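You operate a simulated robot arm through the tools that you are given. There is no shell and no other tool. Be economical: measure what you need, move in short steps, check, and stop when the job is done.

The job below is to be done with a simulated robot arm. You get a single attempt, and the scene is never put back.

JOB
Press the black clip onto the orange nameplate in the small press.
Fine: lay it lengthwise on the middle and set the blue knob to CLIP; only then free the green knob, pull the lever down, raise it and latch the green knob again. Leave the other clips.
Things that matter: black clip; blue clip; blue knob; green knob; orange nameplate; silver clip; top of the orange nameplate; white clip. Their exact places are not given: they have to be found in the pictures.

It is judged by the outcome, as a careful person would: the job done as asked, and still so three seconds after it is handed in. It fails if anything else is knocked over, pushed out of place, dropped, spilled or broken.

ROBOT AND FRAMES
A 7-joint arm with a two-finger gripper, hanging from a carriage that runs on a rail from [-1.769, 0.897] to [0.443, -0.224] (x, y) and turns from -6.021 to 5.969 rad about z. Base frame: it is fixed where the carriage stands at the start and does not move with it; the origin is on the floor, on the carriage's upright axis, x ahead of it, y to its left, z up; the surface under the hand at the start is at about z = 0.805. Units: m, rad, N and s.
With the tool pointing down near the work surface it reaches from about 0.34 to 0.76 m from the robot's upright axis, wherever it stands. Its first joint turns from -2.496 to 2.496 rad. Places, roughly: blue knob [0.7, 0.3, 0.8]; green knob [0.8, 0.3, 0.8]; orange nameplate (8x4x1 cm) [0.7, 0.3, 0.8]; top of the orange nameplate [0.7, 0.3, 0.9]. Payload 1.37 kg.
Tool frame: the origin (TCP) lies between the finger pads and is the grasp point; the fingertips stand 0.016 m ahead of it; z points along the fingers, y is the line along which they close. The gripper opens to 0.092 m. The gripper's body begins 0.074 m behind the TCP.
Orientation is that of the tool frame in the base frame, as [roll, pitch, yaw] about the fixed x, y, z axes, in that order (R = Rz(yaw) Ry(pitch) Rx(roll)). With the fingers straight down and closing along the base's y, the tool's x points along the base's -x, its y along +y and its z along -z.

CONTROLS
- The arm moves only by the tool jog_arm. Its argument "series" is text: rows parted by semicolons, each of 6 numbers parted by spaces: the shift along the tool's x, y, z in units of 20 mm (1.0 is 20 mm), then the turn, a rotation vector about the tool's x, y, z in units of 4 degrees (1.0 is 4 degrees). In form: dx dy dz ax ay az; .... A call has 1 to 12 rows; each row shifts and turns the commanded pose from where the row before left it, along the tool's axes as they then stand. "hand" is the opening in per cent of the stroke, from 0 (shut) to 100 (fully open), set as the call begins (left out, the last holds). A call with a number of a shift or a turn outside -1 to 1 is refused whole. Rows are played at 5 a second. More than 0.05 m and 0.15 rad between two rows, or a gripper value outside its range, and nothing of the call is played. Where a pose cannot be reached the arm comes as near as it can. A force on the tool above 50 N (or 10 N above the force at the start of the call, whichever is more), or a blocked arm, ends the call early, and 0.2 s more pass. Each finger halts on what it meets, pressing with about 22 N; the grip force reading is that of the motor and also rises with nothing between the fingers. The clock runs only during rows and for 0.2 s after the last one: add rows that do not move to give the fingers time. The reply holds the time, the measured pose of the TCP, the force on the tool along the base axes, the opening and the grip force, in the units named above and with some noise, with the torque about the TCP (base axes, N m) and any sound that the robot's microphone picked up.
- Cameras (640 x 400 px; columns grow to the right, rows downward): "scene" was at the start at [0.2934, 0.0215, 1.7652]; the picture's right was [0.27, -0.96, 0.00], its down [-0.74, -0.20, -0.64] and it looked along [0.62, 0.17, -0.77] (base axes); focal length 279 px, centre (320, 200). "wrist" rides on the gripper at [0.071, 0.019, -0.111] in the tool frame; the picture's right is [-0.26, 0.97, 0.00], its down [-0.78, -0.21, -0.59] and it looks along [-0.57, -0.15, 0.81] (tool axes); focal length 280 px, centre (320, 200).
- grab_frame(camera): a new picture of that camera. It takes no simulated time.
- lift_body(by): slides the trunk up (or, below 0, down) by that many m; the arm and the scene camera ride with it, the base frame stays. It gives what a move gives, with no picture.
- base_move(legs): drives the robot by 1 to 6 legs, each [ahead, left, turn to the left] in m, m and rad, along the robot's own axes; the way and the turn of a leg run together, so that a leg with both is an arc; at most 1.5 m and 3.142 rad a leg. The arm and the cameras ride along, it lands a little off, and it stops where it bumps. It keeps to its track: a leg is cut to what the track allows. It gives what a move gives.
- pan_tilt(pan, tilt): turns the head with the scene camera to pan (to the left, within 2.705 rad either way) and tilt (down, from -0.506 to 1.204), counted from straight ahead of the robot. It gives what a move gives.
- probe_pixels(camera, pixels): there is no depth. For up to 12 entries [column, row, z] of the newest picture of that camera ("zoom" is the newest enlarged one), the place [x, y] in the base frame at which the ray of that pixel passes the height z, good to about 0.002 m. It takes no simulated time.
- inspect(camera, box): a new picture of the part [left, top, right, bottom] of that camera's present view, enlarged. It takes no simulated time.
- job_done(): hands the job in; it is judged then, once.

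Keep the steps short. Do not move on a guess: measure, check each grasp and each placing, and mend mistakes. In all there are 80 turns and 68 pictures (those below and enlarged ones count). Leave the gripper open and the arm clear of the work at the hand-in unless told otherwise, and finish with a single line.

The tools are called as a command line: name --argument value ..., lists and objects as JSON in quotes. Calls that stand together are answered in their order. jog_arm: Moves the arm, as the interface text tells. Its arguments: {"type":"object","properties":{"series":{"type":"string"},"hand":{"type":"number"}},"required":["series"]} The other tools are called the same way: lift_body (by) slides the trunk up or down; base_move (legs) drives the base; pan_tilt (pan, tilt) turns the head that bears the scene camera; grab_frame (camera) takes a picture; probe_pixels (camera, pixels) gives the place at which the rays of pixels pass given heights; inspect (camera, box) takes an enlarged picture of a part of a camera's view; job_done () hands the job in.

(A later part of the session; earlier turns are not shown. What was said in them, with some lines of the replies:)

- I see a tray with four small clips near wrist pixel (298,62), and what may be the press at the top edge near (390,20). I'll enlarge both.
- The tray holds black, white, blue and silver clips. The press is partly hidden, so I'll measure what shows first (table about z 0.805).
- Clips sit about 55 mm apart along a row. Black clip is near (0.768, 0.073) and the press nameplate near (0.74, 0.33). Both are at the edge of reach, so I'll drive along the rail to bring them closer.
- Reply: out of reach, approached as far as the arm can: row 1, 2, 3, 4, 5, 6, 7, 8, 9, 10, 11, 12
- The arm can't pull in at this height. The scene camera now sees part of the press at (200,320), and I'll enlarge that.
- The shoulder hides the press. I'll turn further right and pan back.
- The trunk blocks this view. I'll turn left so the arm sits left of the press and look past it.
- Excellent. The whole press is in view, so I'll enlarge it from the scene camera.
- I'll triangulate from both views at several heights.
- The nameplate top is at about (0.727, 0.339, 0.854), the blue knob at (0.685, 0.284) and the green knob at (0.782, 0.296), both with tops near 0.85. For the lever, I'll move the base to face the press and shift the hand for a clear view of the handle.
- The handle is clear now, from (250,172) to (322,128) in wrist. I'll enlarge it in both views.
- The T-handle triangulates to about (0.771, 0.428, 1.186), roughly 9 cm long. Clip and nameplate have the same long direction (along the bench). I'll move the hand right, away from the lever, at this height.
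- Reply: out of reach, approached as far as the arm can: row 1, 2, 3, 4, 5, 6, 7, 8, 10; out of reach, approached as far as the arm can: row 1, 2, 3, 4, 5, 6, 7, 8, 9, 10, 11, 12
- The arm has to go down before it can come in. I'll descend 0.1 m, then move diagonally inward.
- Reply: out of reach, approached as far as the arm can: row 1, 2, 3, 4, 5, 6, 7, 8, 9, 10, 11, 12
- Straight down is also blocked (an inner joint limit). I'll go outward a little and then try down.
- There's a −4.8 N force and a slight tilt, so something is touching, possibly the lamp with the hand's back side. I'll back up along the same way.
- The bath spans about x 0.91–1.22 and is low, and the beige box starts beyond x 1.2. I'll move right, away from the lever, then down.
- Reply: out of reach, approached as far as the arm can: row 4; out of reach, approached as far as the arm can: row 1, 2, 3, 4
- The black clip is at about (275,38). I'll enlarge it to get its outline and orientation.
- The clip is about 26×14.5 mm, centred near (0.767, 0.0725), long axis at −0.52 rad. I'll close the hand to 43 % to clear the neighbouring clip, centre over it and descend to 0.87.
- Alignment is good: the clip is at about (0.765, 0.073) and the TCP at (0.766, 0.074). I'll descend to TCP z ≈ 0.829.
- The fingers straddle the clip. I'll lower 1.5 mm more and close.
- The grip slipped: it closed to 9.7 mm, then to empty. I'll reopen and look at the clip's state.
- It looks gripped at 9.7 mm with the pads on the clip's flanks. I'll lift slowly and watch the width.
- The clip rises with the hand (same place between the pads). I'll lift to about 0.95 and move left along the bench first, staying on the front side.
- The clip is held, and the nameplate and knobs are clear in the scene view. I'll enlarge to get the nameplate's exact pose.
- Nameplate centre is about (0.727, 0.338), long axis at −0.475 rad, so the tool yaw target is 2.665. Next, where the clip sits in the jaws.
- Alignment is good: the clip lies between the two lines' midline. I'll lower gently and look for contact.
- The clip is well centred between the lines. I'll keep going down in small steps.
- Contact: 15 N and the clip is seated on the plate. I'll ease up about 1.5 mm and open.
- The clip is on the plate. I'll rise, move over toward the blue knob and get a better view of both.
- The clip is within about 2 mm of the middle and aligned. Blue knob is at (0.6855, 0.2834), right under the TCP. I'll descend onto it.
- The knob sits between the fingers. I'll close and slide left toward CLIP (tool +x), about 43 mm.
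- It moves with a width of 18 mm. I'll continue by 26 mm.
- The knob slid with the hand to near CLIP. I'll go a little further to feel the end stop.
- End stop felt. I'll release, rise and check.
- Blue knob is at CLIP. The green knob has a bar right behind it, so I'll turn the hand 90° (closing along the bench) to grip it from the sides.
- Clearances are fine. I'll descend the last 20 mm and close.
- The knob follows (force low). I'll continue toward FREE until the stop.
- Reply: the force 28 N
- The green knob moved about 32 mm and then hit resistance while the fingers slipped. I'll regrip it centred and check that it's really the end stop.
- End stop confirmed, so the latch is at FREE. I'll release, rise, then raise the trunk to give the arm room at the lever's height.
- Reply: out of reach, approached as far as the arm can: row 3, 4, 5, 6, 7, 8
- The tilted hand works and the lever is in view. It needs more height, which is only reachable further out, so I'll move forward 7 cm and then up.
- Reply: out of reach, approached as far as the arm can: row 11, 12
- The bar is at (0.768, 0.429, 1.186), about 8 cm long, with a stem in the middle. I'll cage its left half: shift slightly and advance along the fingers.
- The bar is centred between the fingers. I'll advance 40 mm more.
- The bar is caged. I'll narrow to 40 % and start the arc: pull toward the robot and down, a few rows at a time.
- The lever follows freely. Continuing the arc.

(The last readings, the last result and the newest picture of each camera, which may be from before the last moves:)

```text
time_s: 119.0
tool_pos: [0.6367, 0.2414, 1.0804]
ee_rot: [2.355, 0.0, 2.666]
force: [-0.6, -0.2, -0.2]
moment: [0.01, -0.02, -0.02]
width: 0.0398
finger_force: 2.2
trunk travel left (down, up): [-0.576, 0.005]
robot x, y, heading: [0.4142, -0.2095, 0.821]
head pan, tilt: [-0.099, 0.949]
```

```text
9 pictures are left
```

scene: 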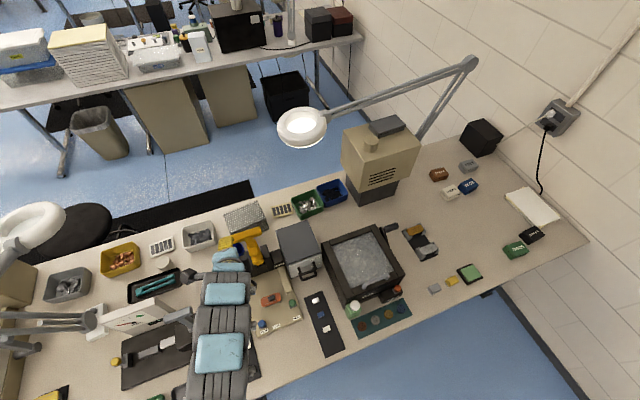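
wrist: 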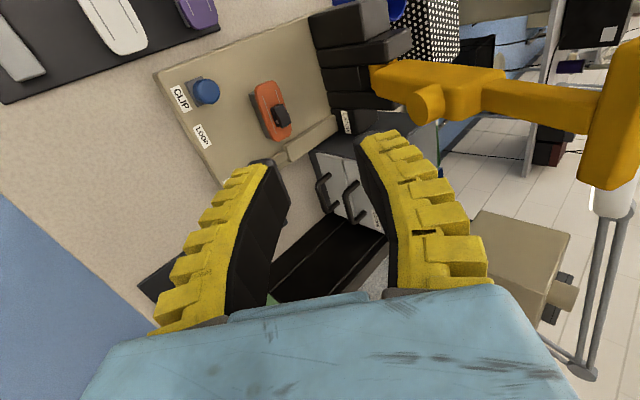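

The lever stayed up: the bar slipped out of the cage. I'll measure where the bar is now.

probe_pixels --camera "wrist" --pixels '[[612, 112, 1.186], [612, 112, 1.2], [600, 180, 1.186], [425, 103, 1.0], [425, 103, 1.03], [540, 105, 1.12]]'

inspect --camera "scene" --box '[190, 200, 290, 270]'

```text
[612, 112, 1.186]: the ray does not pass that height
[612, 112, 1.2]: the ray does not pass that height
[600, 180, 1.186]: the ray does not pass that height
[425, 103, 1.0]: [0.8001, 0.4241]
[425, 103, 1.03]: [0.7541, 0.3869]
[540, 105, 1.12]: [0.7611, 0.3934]
```

```text
5.71 times, centred on (240, 235) of scene
```

zoom: 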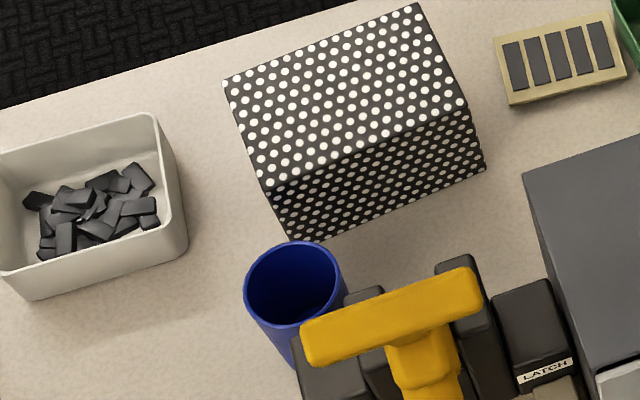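

probe_pixels --camera "zoom" --pixels '[[393, 315, 1.15], [393, 315, 1.17], [393, 315, 1.186], [393, 315, 1.2], [310, 345, 1.186], [475, 285, 1.186]]'

probe_pixels --camera "wrist" --pixels '[[612, 112, 1.14], [612, 112, 1.16], [590, 110, 1.14], [560, 105, 1.14], [480, 90, 1.05], [380, 80, 0.95]]'

```text
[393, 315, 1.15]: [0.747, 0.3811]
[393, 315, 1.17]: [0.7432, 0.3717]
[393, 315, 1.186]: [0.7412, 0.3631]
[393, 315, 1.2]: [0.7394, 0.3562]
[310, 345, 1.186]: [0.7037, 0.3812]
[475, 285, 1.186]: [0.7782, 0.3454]
```

```text
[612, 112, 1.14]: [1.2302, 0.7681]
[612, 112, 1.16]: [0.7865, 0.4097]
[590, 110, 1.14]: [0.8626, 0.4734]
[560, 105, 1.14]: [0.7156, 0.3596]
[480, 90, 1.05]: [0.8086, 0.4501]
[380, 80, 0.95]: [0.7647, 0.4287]
```

The lever did follow to n≈0.66 (about 14°) and then slid off the fingertips, so its arc radius is shorter than I assumed. I'll re-approach and cage it about 20 mm deeper for tolerance.

jog_arm --series "-0.15 0.83 0.54 0 0 0;0 0.83 0.54 0 0 0;0 0.83 0.54 0 0 0;0 0.83 0.54 0 0 0;0 0.83 0.54 0 0 0;0 0.97 -0.7 0 0 0;0 0.97 -0.7 0 0 0;0 0.97 -0.7 0 0 0;0 0.97 -0.7 0 0 0;0 0.97 -0.7 0 0 0;0 0 0 0 0 0" --hand 60

grab_frame --camera "wrist"

```text
time_s: 121.3
tool_pos: [0.6911, 0.3411, 1.2197]
ee_rot: [2.356, 0.001, 2.664]
force: [-0.7, -1.0, -0.3]
moment: [0.01, 0.01, -0.02]
width: 0.058
finger_force: 2.0
trunk travel left (down, up): [-0.576, 0.005]
robot x, y, heading: [0.4153, -0.206, 0.822]
head pan, tilt: [-0.099, 0.949]
```

```text
7 pictures are left
```

wrist: 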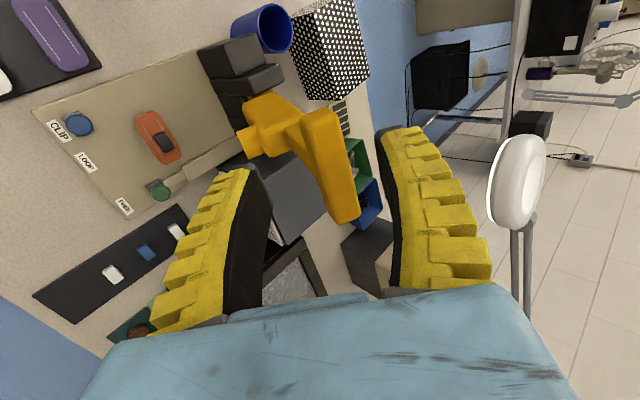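

The bar is centred between the fingers again. I'll advance 85 mm along the fingers, narrow the cage and pull the first part of the shorter arc.

jog_arm --series "0 0 0.85 0 0 0;0 0 0.85 0 0 0;0 0 0.85 0 0 0;0 0 0.85 0 0 0;0 0 0.85 0 0 0;0 0 0 0 0 0"

jog_arm --series "0 0 0 0 0 0;0 0 0 0 0 0;0 -0.9 -0.42 0 0 0;0 -0.93 -0.34 0 0 0;0 -0.955 -0.26 0 0 0;0 -0.97 -0.18 0 0 0;0 0 0 0 0 0" --hand 37

grab_frame --camera "wrist"

```text
time_s: 122.8
tool_pos: [0.7205, 0.3948, 1.1596]
ee_rot: [2.354, 0.001, 2.665]
force: [0.1, -1.2, -0.2]
moment: [0.02, 0.0, -0.01]
width: 0.0579
finger_force: 1.4
trunk travel left (down, up): [-0.576, 0.005]
robot x, y, heading: [0.409, -0.2107, 0.822]
head pan, tilt: [-0.099, 0.949]
```

```text
time_s: 124.3
tool_pos: [0.6885, 0.3323, 1.124]
ee_rot: [2.355, 0.001, 2.665]
force: [-0.2, -1.5, -0.8]
moment: [-0.03, -0.06, 0.02]
width: 0.0384
finger_force: 3.7
trunk travel left (down, up): [-0.576, 0.005]
robot x, y, heading: [0.4114, -0.212, 0.823]
head pan, tilt: [-0.099, 0.949]
```

```text
6 pictures are left
```

wrist: 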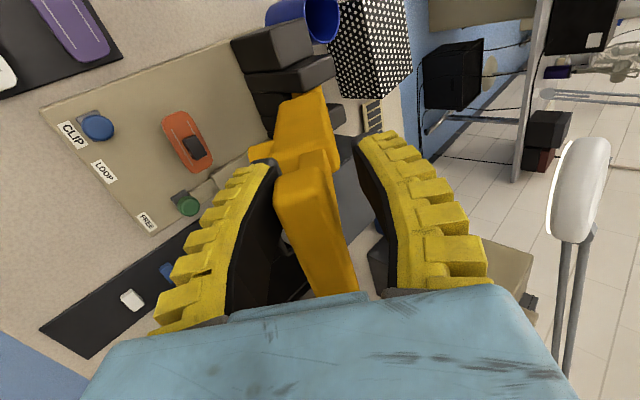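

The bar is in the cage and the lever is turning with the hand. Continuing.

jog_arm --series "0 -0.985 -0.1 0 0 0;0 -0.99 -0.02 0 0 0;0 -0.99 0.07 0 0 0;0 -0.98 0.15 0 0 0;0 0 0 0 0 0"

jog_arm --series "0 -0.965 0.23 0 0 0;0 -0.94 0.31 0 0 0;0 -0.91 0.39 0 0 0;0 0 0 0 0 0"

grab_frame --camera "wrist"

```text
time_s: 125.5
tool_pos: [0.6629, 0.2838, 1.0651]
ee_rot: [2.354, -0.001, 2.667]
force: [-1.3, -0.3, -2.0]
moment: [0.05, 0.0, 0.02]
width: 0.0389
finger_force: 3.0
trunk travel left (down, up): [-0.576, 0.005]
robot x, y, heading: [0.4134, -0.2098, 0.82]
head pan, tilt: [-0.099, 0.949]
```

```text
time_s: 126.5
tool_pos: [0.6513, 0.2605, 1.0127]
ee_rot: [2.354, -0.001, 2.664]
force: [0.0, -0.9, -0.9]
moment: [-0.01, -0.01, -0.04]
width: 0.0384
finger_force: 3.2
trunk travel left (down, up): [-0.576, 0.005]
robot x, y, heading: [0.4125, -0.2095, 0.819]
head pan, tilt: [-0.099, 0.949]
```

```text
5 pictures are left
```

wrist: 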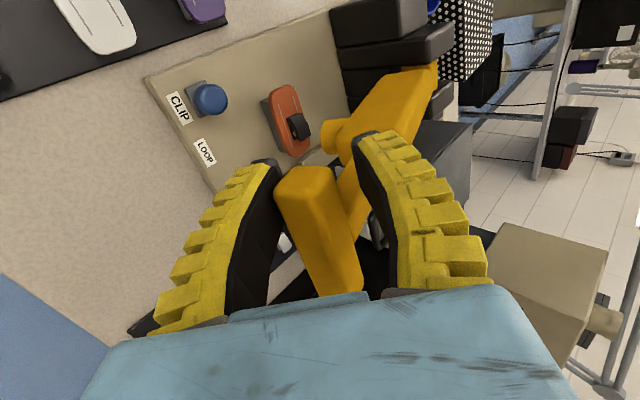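

The lever is well down and the nose is approaching the clip. Continuing until resistance.

jog_arm --series "0 -0.88 0.46 0 0 0;0 -0.83 0.53 0 0 0;0 0 0 0 0 0"

jog_arm --series "0 -0.785 0.6 0 0 0;0 -0.735 0.665 0 0 0;0 0 0 0 0 0"

jog_arm --series "0 -0.35 0.35 0 0 0;0 -0.35 0.35 0 0 0;0 0 0 0 0 0"

grab_frame --camera "wrist"

```text
time_s: 127.3
tool_pos: [0.6448, 0.2521, 0.9754]
ee_rot: [2.354, 0.0, 2.664]
force: [-1.0, -1.1, -3.3]
moment: [0.04, -0.01, -0.02]
width: 0.0393
finger_force: 3.4
trunk travel left (down, up): [-0.576, 0.005]
robot x, y, heading: [0.4148, -0.2053, 0.818]
head pan, tilt: [-0.099, 0.949]
```

```text
time_s: 128.2
tool_pos: [0.6442, 0.2501, 0.9339]
ee_rot: [2.353, 0.0, 2.666]
force: [0.1, -0.3, -1.7]
moment: [0.04, -0.04, 0.0]
width: 0.0388
finger_force: 3.5
trunk travel left (down, up): [-0.576, 0.005]
robot x, y, heading: [0.4084, -0.2136, 0.82]
head pan, tilt: [-0.099, 0.949]
```

```text
time_s: 128.9
tool_pos: [0.6441, 0.2505, 0.9144]
ee_rot: [2.355, 0.0, 2.665]
force: [0.0, -0.3, -0.8]
moment: [0.02, -0.01, 0.0]
width: 0.0375
finger_force: 2.6
trunk travel left (down, up): [-0.576, 0.005]
robot x, y, heading: [0.4109, -0.2076, 0.822]
head pan, tilt: [-0.099, 0.949]
```

```text
4 pictures are left
```

wrist: 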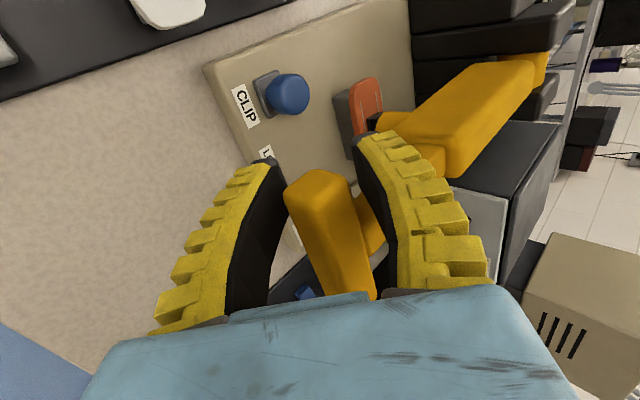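

The nose is just above the clip. I'll push on down in small steps and watch the force.

jog_arm --series "0 -0.35 0.3 0 0 0;0 -0.35 0.3 0 0 0;0 0 0 0 0 0"

jog_arm --series "0 -0.35 0.3 0 0 0;0 -0.35 0.3 0 0 0;0 0 0 0 0 0"

jog_arm --series "0 -0.35 0.3 0 0 0;0 0 0 0 0 0"

```text
time_s: 129.8
tool_pos: [0.6454, 0.2493, 0.8997]
ee_rot: [2.35, 0.0, 2.664]
force: [3.1, 5.2, 5.8]
moment: [-0.21, 0.02, -0.03]
width: 0.0427
finger_force: 4.4
trunk travel left (down, up): [-0.576, 0.005]
robot x, y, heading: [0.413, -0.2122, 0.82]
head pan, tilt: [-0.099, 0.949]
```

```text
time_s: 130.6
tool_pos: [0.6462, 0.2518, 0.883]
ee_rot: [2.348, 0.0, 2.664]
force: [6.8, 12.8, 25.4]
moment: [-0.8, 0.19, -0.06]
width: 0.0513
finger_force: 7.9
trunk travel left (down, up): [-0.576, 0.005]
robot x, y, heading: [0.4114, -0.2084, 0.822]
head pan, tilt: [-0.099, 0.949]
```

```text
time_s: 131.0
tool_pos: [0.6488, 0.2533, 0.8776]
ee_rot: [2.339, 0.002, 2.659]
force: [-1.5, 8.0, 39.9]
moment: [-0.55, -0.24, -0.26]
width: 0.0522
finger_force: 8.6
trunk travel left (down, up): [-0.576, 0.005]
robot x, y, heading: [0.4124, -0.21, 0.82]
head pan, tilt: [-0.099, 0.949]
stopped in row 2: the force on the tool passed its limit at 57 N (the readings are from after the stop); the commanded pose is now the measured one
```

Firm resistance: 57 N peak. I'll look at the nose and clip at this point.

inspect --camera "wrist" --box '[240, 40, 560, 240]'

```text
2.00 times, centred on (400, 140) of wrist
```

zoom: 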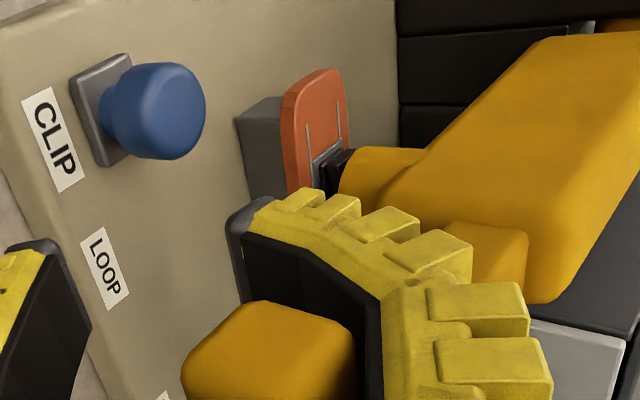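

The nose is squarely on the clip and it's pressed. I'll give one more short firm push, then raise the lever back along the same arc.

jog_arm --series "0 -0.2 0.1 0 0 0;0 0 0 0 0 0"

jog_arm --series "0 0.84 -0.75 0 0 0;0 0.84 -0.75 0 0 0;0 0.84 -0.75 0 0 0;0 0.84 -0.75 0 0 0;0 0.84 -0.75 0 0 0;0 0.84 -0.75 0 0 0;0 0 0 0 0 0" --hand 37

jog_arm --series "0 0.92 -0.31 0 0 0;0 0.92 -0.31 0 0 0;0 0.92 -0.31 0 0 0;0 1 -0.04 0 0 0;0 1 -0.04 0 0 0;0 0 0 0 0 0"

grab_frame --camera "wrist"

```text
time_s: 131.4
tool_pos: [0.6492, 0.2545, 0.8775]
ee_rot: [2.331, 0.003, 2.654]
force: [-3.8, 8.2, 39.5]
moment: [-0.67, -0.26, -0.19]
width: 0.0519
finger_force: 8.8
trunk travel left (down, up): [-0.576, 0.005]
robot x, y, heading: [0.4075, -0.2079, 0.817]
head pan, tilt: [-0.099, 0.949]
stopped in row 1: the force on the tool passed its limit at 53 N (the readings are from after the stop); the commanded pose is now the measured one
```

```text
time_s: 133.0
tool_pos: [0.6505, 0.2515, 1.0068]
ee_rot: [2.341, 0.005, 2.658]
force: [-0.2, -0.4, -1.8]
moment: [0.02, -0.01, 0.01]
width: 0.0384
finger_force: 2.7
trunk travel left (down, up): [-0.576, 0.005]
robot x, y, heading: [0.4124, -0.2093, 0.822]
head pan, tilt: [-0.099, 0.949]
```

```text
time_s: 134.4
tool_pos: [0.6734, 0.2984, 1.0893]
ee_rot: [2.341, 0.004, 2.658]
force: [-0.9, -1.3, -0.9]
moment: [-0.03, -0.01, -0.04]
width: 0.0384
finger_force: 3.3
trunk travel left (down, up): [-0.576, 0.005]
robot x, y, heading: [0.4111, -0.2054, 0.816]
head pan, tilt: [-0.099, 0.949]
```

```text
2 pictures are left
```

wrist: 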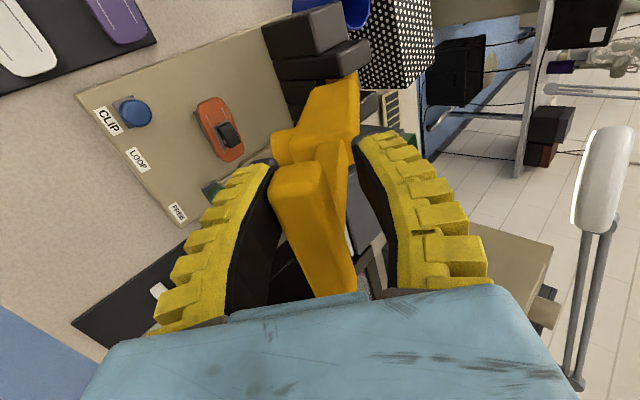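

The lever rises in the cage and the clip stays on the plate. I'll carry on to fully upright with a gentle push at the end.

jog_arm --series "0 0.85 0.03 0 0 0;0 0.85 0.03 0 0 0;0 0.85 0.03 0 0 0;0 0.935 0.31 0 0 0;0 0.935 0.31 0 0 0;0 0.935 0.31 0 0 0;0 0.935 0.31 0 0 0;0 0 0 0 0 0"

jog_arm --series "0 0.97 0.63 0 0 0;0 0.97 0.63 0 0 0;0 0.97 0.63 0 0 0;0 0 0 0 0 0"

jog_arm --series "0 0.35 0.35 0 0 0;0 0 0 0 0 0"

jog_arm --series "0 0.3 0.3 0 0 0;0 0 0 0 0 0"

```text
time_s: 136.2
tool_pos: [0.7218, 0.3947, 1.1614]
ee_rot: [2.344, 0.003, 2.658]
force: [0.0, 0.1, -0.5]
moment: [-0.01, 0.04, 0.01]
width: 0.0377
finger_force: 2.4
trunk travel left (down, up): [-0.576, 0.005]
robot x, y, heading: [0.4079, -0.2092, 0.819]
head pan, tilt: [-0.099, 0.949]
```

```text
time_s: 137.2
tool_pos: [0.7536, 0.4534, 1.1769]
ee_rot: [2.345, 0.004, 2.659]
force: [0.0, 0.5, -1.7]
moment: [0.05, -0.02, 0.02]
width: 0.0384
finger_force: 2.8
trunk travel left (down, up): [-0.576, 0.005]
robot x, y, heading: [0.411, -0.2067, 0.82]
head pan, tilt: [-0.099, 0.949]
```

```text
time_s: 137.8
tool_pos: [0.7581, 0.4612, 1.1759]
ee_rot: [2.344, 0.003, 2.658]
force: [-3.3, -5.3, -3.6]
moment: [0.12, -0.05, 0.0]
width: 0.0414
finger_force: 4.0
trunk travel left (down, up): [-0.576, 0.005]
robot x, y, heading: [0.4145, -0.2084, 0.824]
head pan, tilt: [-0.099, 0.949]
```

```text
time_s: 138.4
tool_pos: [0.7607, 0.4669, 1.1762]
ee_rot: [2.346, 0.004, 2.657]
force: [-3.7, -8.5, -8.8]
moment: [0.3, -0.21, 0.0]
width: 0.0441
finger_force: 4.9
trunk travel left (down, up): [-0.576, 0.005]
robot x, y, heading: [0.4145, -0.2128, 0.823]
head pan, tilt: [-0.099, 0.949]
5 turns are left
```

The lever is upright against its stop. I'll back out, straighten the hand, lower the trunk and stage in front of the green knob with closed fingers.

jog_arm --series "0 -0.5 0 0 0 0;0 0 0 0 0 0;0 0 -1 0 0 0;0 0 -1 0 0 0;0 0 -1 0 0 0;0 0 -1 0 0 0;0 0 -1 0 0 0;0 0 -1 0 0 0;0 0 0 0 0 0" --hand 60

jog_arm --series "0 -0.88 -0.35 0 0 0;0 -0.88 -0.35 0 0 0;0 -0.88 -0.35 0 0 0;0 -0.88 -0.35 0 0 0;0 -0.88 0.18 0 0 0;0 -0.88 0.18 0 0 0;0 -0.88 0.18 0 0 0;0 -0.88 0.18 0 0 0;0 -0.88 0.18 0 0 0;0 -0.88 0.18 0 0 0;0 -0.88 0.18 0 0 0;0 -0.88 0.18 0 0 0"

jog_arm --series "-0.4 0 0 0.952 0 0;-0.4 0 0 0.952 0 0;-0.4 0 0 0.952 0 0;-0.4 0 0 0.952 0 0;-0.4 0 0 0.952 0 0;-0.4 0 0 0.952 0 0;-0.4 0 0 0.952 0 0;-0.4 0 0 0.952 0 0;-0.4 0 0 0.952 0 0;-0.4 0 0 0.952 0 0;-0.4 0 0 0.952 0 0;-0.4 0 0 0.952 0 0" --hand 0

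lift_body --by -0.16

grab_frame --camera "wrist"

probe_pixels --camera "wrist" --pixels '[[320, 187, 0.925]]'

```text
time_s: 140.4
tool_pos: [0.7182, 0.3868, 1.2545]
ee_rot: [2.343, 0.002, 2.659]
force: [0.8, -0.3, 0.2]
moment: [-0.01, -0.01, 0.0]
width: 0.0579
finger_force: 1.9
trunk travel left (down, up): [-0.576, 0.005]
robot x, y, heading: [0.4112, -0.212, 0.818]
head pan, tilt: [-0.099, 0.949]
```

```text
time_s: 143.0
tool_pos: [0.6559, 0.267, 1.1046]
ee_rot: [2.341, 0.002, 2.658]
force: [0.4, 0.6, -1.1]
moment: [-0.07, 0.01, 0.0]
width: 0.0578
finger_force: 1.9
out of reach, approached as far as the arm can: row 4
trunk travel left (down, up): [-0.576, 0.005]
robot x, y, heading: [0.4141, -0.2075, 0.819]
head pan, tilt: [-0.099, 0.949]
```

```text
time_s: 145.6
tool_pos: [0.7413, 0.2223, 1.1055]
ee_rot: [-3.139, 0.004, 2.657]
force: [-0.2, 0.4, -1.2]
moment: [0.01, -0.01, 0.0]
width: 0.0
finger_force: 22.0
trunk travel left (down, up): [-0.576, 0.005]
robot x, y, heading: [0.4134, -0.2128, 0.82]
head pan, tilt: [-0.099, 0.949]
```

```text
time_s: 147.4
tool_pos: [0.7412, 0.2231, 0.9458]
ee_rot: [3.141, 0.005, 2.657]
force: [0.8, 0.2, -0.1]
moment: [0.02, 0.02, 0.03]
width: 0.0001
finger_force: 22.1
trunk travel left (down, up): [-0.416, 0.165]
robot x, y, heading: [0.4134, -0.2113, 0.823]
head pan, tilt: [-0.099, 0.949]
```

```text
1 pictures are left
```

wrist: 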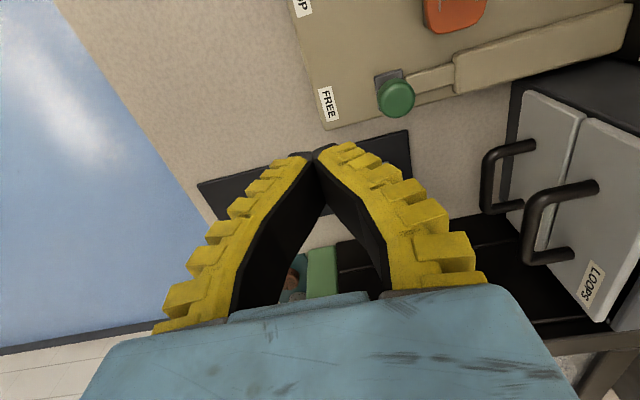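

```text
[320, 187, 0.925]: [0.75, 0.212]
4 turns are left
```

The knob is at about 50 mm ahead of the closed fingers. I'll descend and push it toward LATCH, slowing near the end.

jog_arm --series "-0.2 0 1 0 0 0;0 0 1 0 0 0;0 0 1 0 0 0;0 0 1 0 0 0;0 0 0.65 0 0 0;0 0 0 0 0 0"

jog_arm --series "0 0.4 0 0 0 0;0 0.4 0 0 0 0;0 0.4 0 0 0 0;0 0.4 0 0 0 0;0 0.4 0 0 0 0;0 0.4 0 0 0 0;0 0 0 0 0 0"

jog_arm --series "0 0.3 0 0 0 0;0 0.3 0 0 0 0;0 0 0 0 0 0"

jog_arm --series "0 0.2 0 0 0 0;0 0 0 0 0 0"

```text
time_s: 148.8
tool_pos: [0.7451, 0.2208, 0.8528]
ee_rot: [3.14, 0.004, 2.657]
force: [-0.6, -0.4, 0.8]
moment: [0.01, 0.05, -0.02]
width: 0.0003
finger_force: 21.8
trunk travel left (down, up): [-0.416, 0.165]
robot x, y, heading: [0.4126, -0.2093, 0.819]
head pan, tilt: [-0.099, 0.949]
```

```text
time_s: 150.4
tool_pos: [0.7673, 0.2628, 0.8516]
ee_rot: [3.142, 0.004, 2.659]
force: [0.3, 0.2, -0.2]
moment: [0.04, -0.02, -0.02]
width: 0.0
finger_force: 21.3
trunk travel left (down, up): [-0.416, 0.165]
robot x, y, heading: [0.4124, -0.2077, 0.821]
head pan, tilt: [-0.099, 0.949]
```

```text
time_s: 151.2
tool_pos: [0.77, 0.2677, 0.8489]
ee_rot: [-3.137, 0.002, 2.658]
force: [-12.5, -21.6, 2.1]
moment: [0.1, -0.09, 0.08]
width: 0.0
finger_force: 21.8
trunk travel left (down, up): [-0.416, 0.165]
robot x, y, heading: [0.4117, -0.2096, 0.817]
head pan, tilt: [-0.099, 0.949]
```

```text
time_s: 151.8
tool_pos: [0.7705, 0.2681, 0.8483]
ee_rot: [-3.13, 0.003, 2.659]
force: [-21.1, -37.4, 12.9]
moment: [0.28, -0.06, 0.11]
width: 0.0
finger_force: 22.0
trunk travel left (down, up): [-0.416, 0.165]
robot x, y, heading: [0.4126, -0.2071, 0.822]
head pan, tilt: [-0.099, 0.949]
3 turns are left
```

It stopped firmly at 43 N. I'll back off, rise, open and use the last picture to check the latch and the rest.

jog_arm --series "0 -0.5 0 0 0 0;0 -1 0 0 0 0;0 -1 0 0 0 0;0 0 -1 0 0 0;0 0 -1 0 0 0;0 0 -1 0 0 0;0 0 -1 0 0 0;0 0 -0.7 0 0 0;0 0 0 0 0 0"

jog_arm --series "0 0 0 0 0 0;0 0 0 0 0 0;0 0 0 0 0 0;0 0 0 0 0 0" --hand 100

grab_frame --camera "wrist"

probe_pixels --camera "wrist" --pixels '[[430, 90, 0.85], [420, 90, 0.85], [440, 90, 0.85], [450, 85, 0.85], [400, 95, 0.85]]'

```text
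time_s: 153.8
tool_pos: [0.7496, 0.2333, 0.9465]
ee_rot: [-3.141, 0.003, 2.657]
force: [-0.3, -0.1, 0.0]
moment: [0.03, 0.04, 0.02]
width: 0.0003
finger_force: 22.5
trunk travel left (down, up): [-0.416, 0.165]
robot x, y, heading: [0.4132, -0.2091, 0.823]
head pan, tilt: [-0.099, 0.949]
```

```text
time_s: 154.8
tool_pos: [0.7509, 0.2322, 0.9464]
ee_rot: [3.141, 0.003, 2.659]
force: [0.0, -0.7, -0.4]
moment: [0.0, -0.02, 0.03]
width: 0.092
finger_force: 0.0
trunk travel left (down, up): [-0.416, 0.165]
robot x, y, heading: [0.4094, -0.2075, 0.82]
head pan, tilt: [-0.099, 0.949]
```

```text
0 pictures are left
```

wrist: 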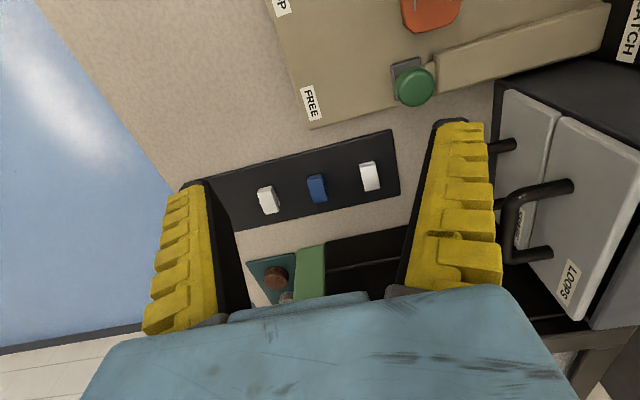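

```text
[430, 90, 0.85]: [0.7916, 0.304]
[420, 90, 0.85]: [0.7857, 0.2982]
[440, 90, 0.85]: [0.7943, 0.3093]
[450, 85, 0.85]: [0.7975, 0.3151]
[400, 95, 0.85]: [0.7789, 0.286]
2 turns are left
```

The green knob is back at about (0.782, 0.296), against its bar as at the start, so it's latched. The other three clips haven't moved. I'll raise the hand a little to leave it clear.

jog_arm --series "0 0 -0.8 0 0 0;0 0 -0.8 0 0 0;0 0 -0.8 0 0 0;0 0 0 0 0 0"

job_done

```text
time_s: 155.8
tool_pos: [0.7508, 0.2326, 0.9949]
ee_rot: [3.141, 0.003, 2.66]
force: [0.4, -0.6, -0.1]
moment: [-0.01, 0.02, 0.0]
width: 0.0917
finger_force: 0.1
trunk travel left (down, up): [-0.416, 0.165]
robot x, y, heading: [0.413, -0.202, 0.818]
head pan, tilt: [-0.099, 0.949]
```

```text
The job is handed in.
```

The black clip was laid lengthwise about 2 mm off the nameplate's middle and pressed with the blue knob at CLIP; the lever is back up, the green knob is latched again, and the other clips were left alone.
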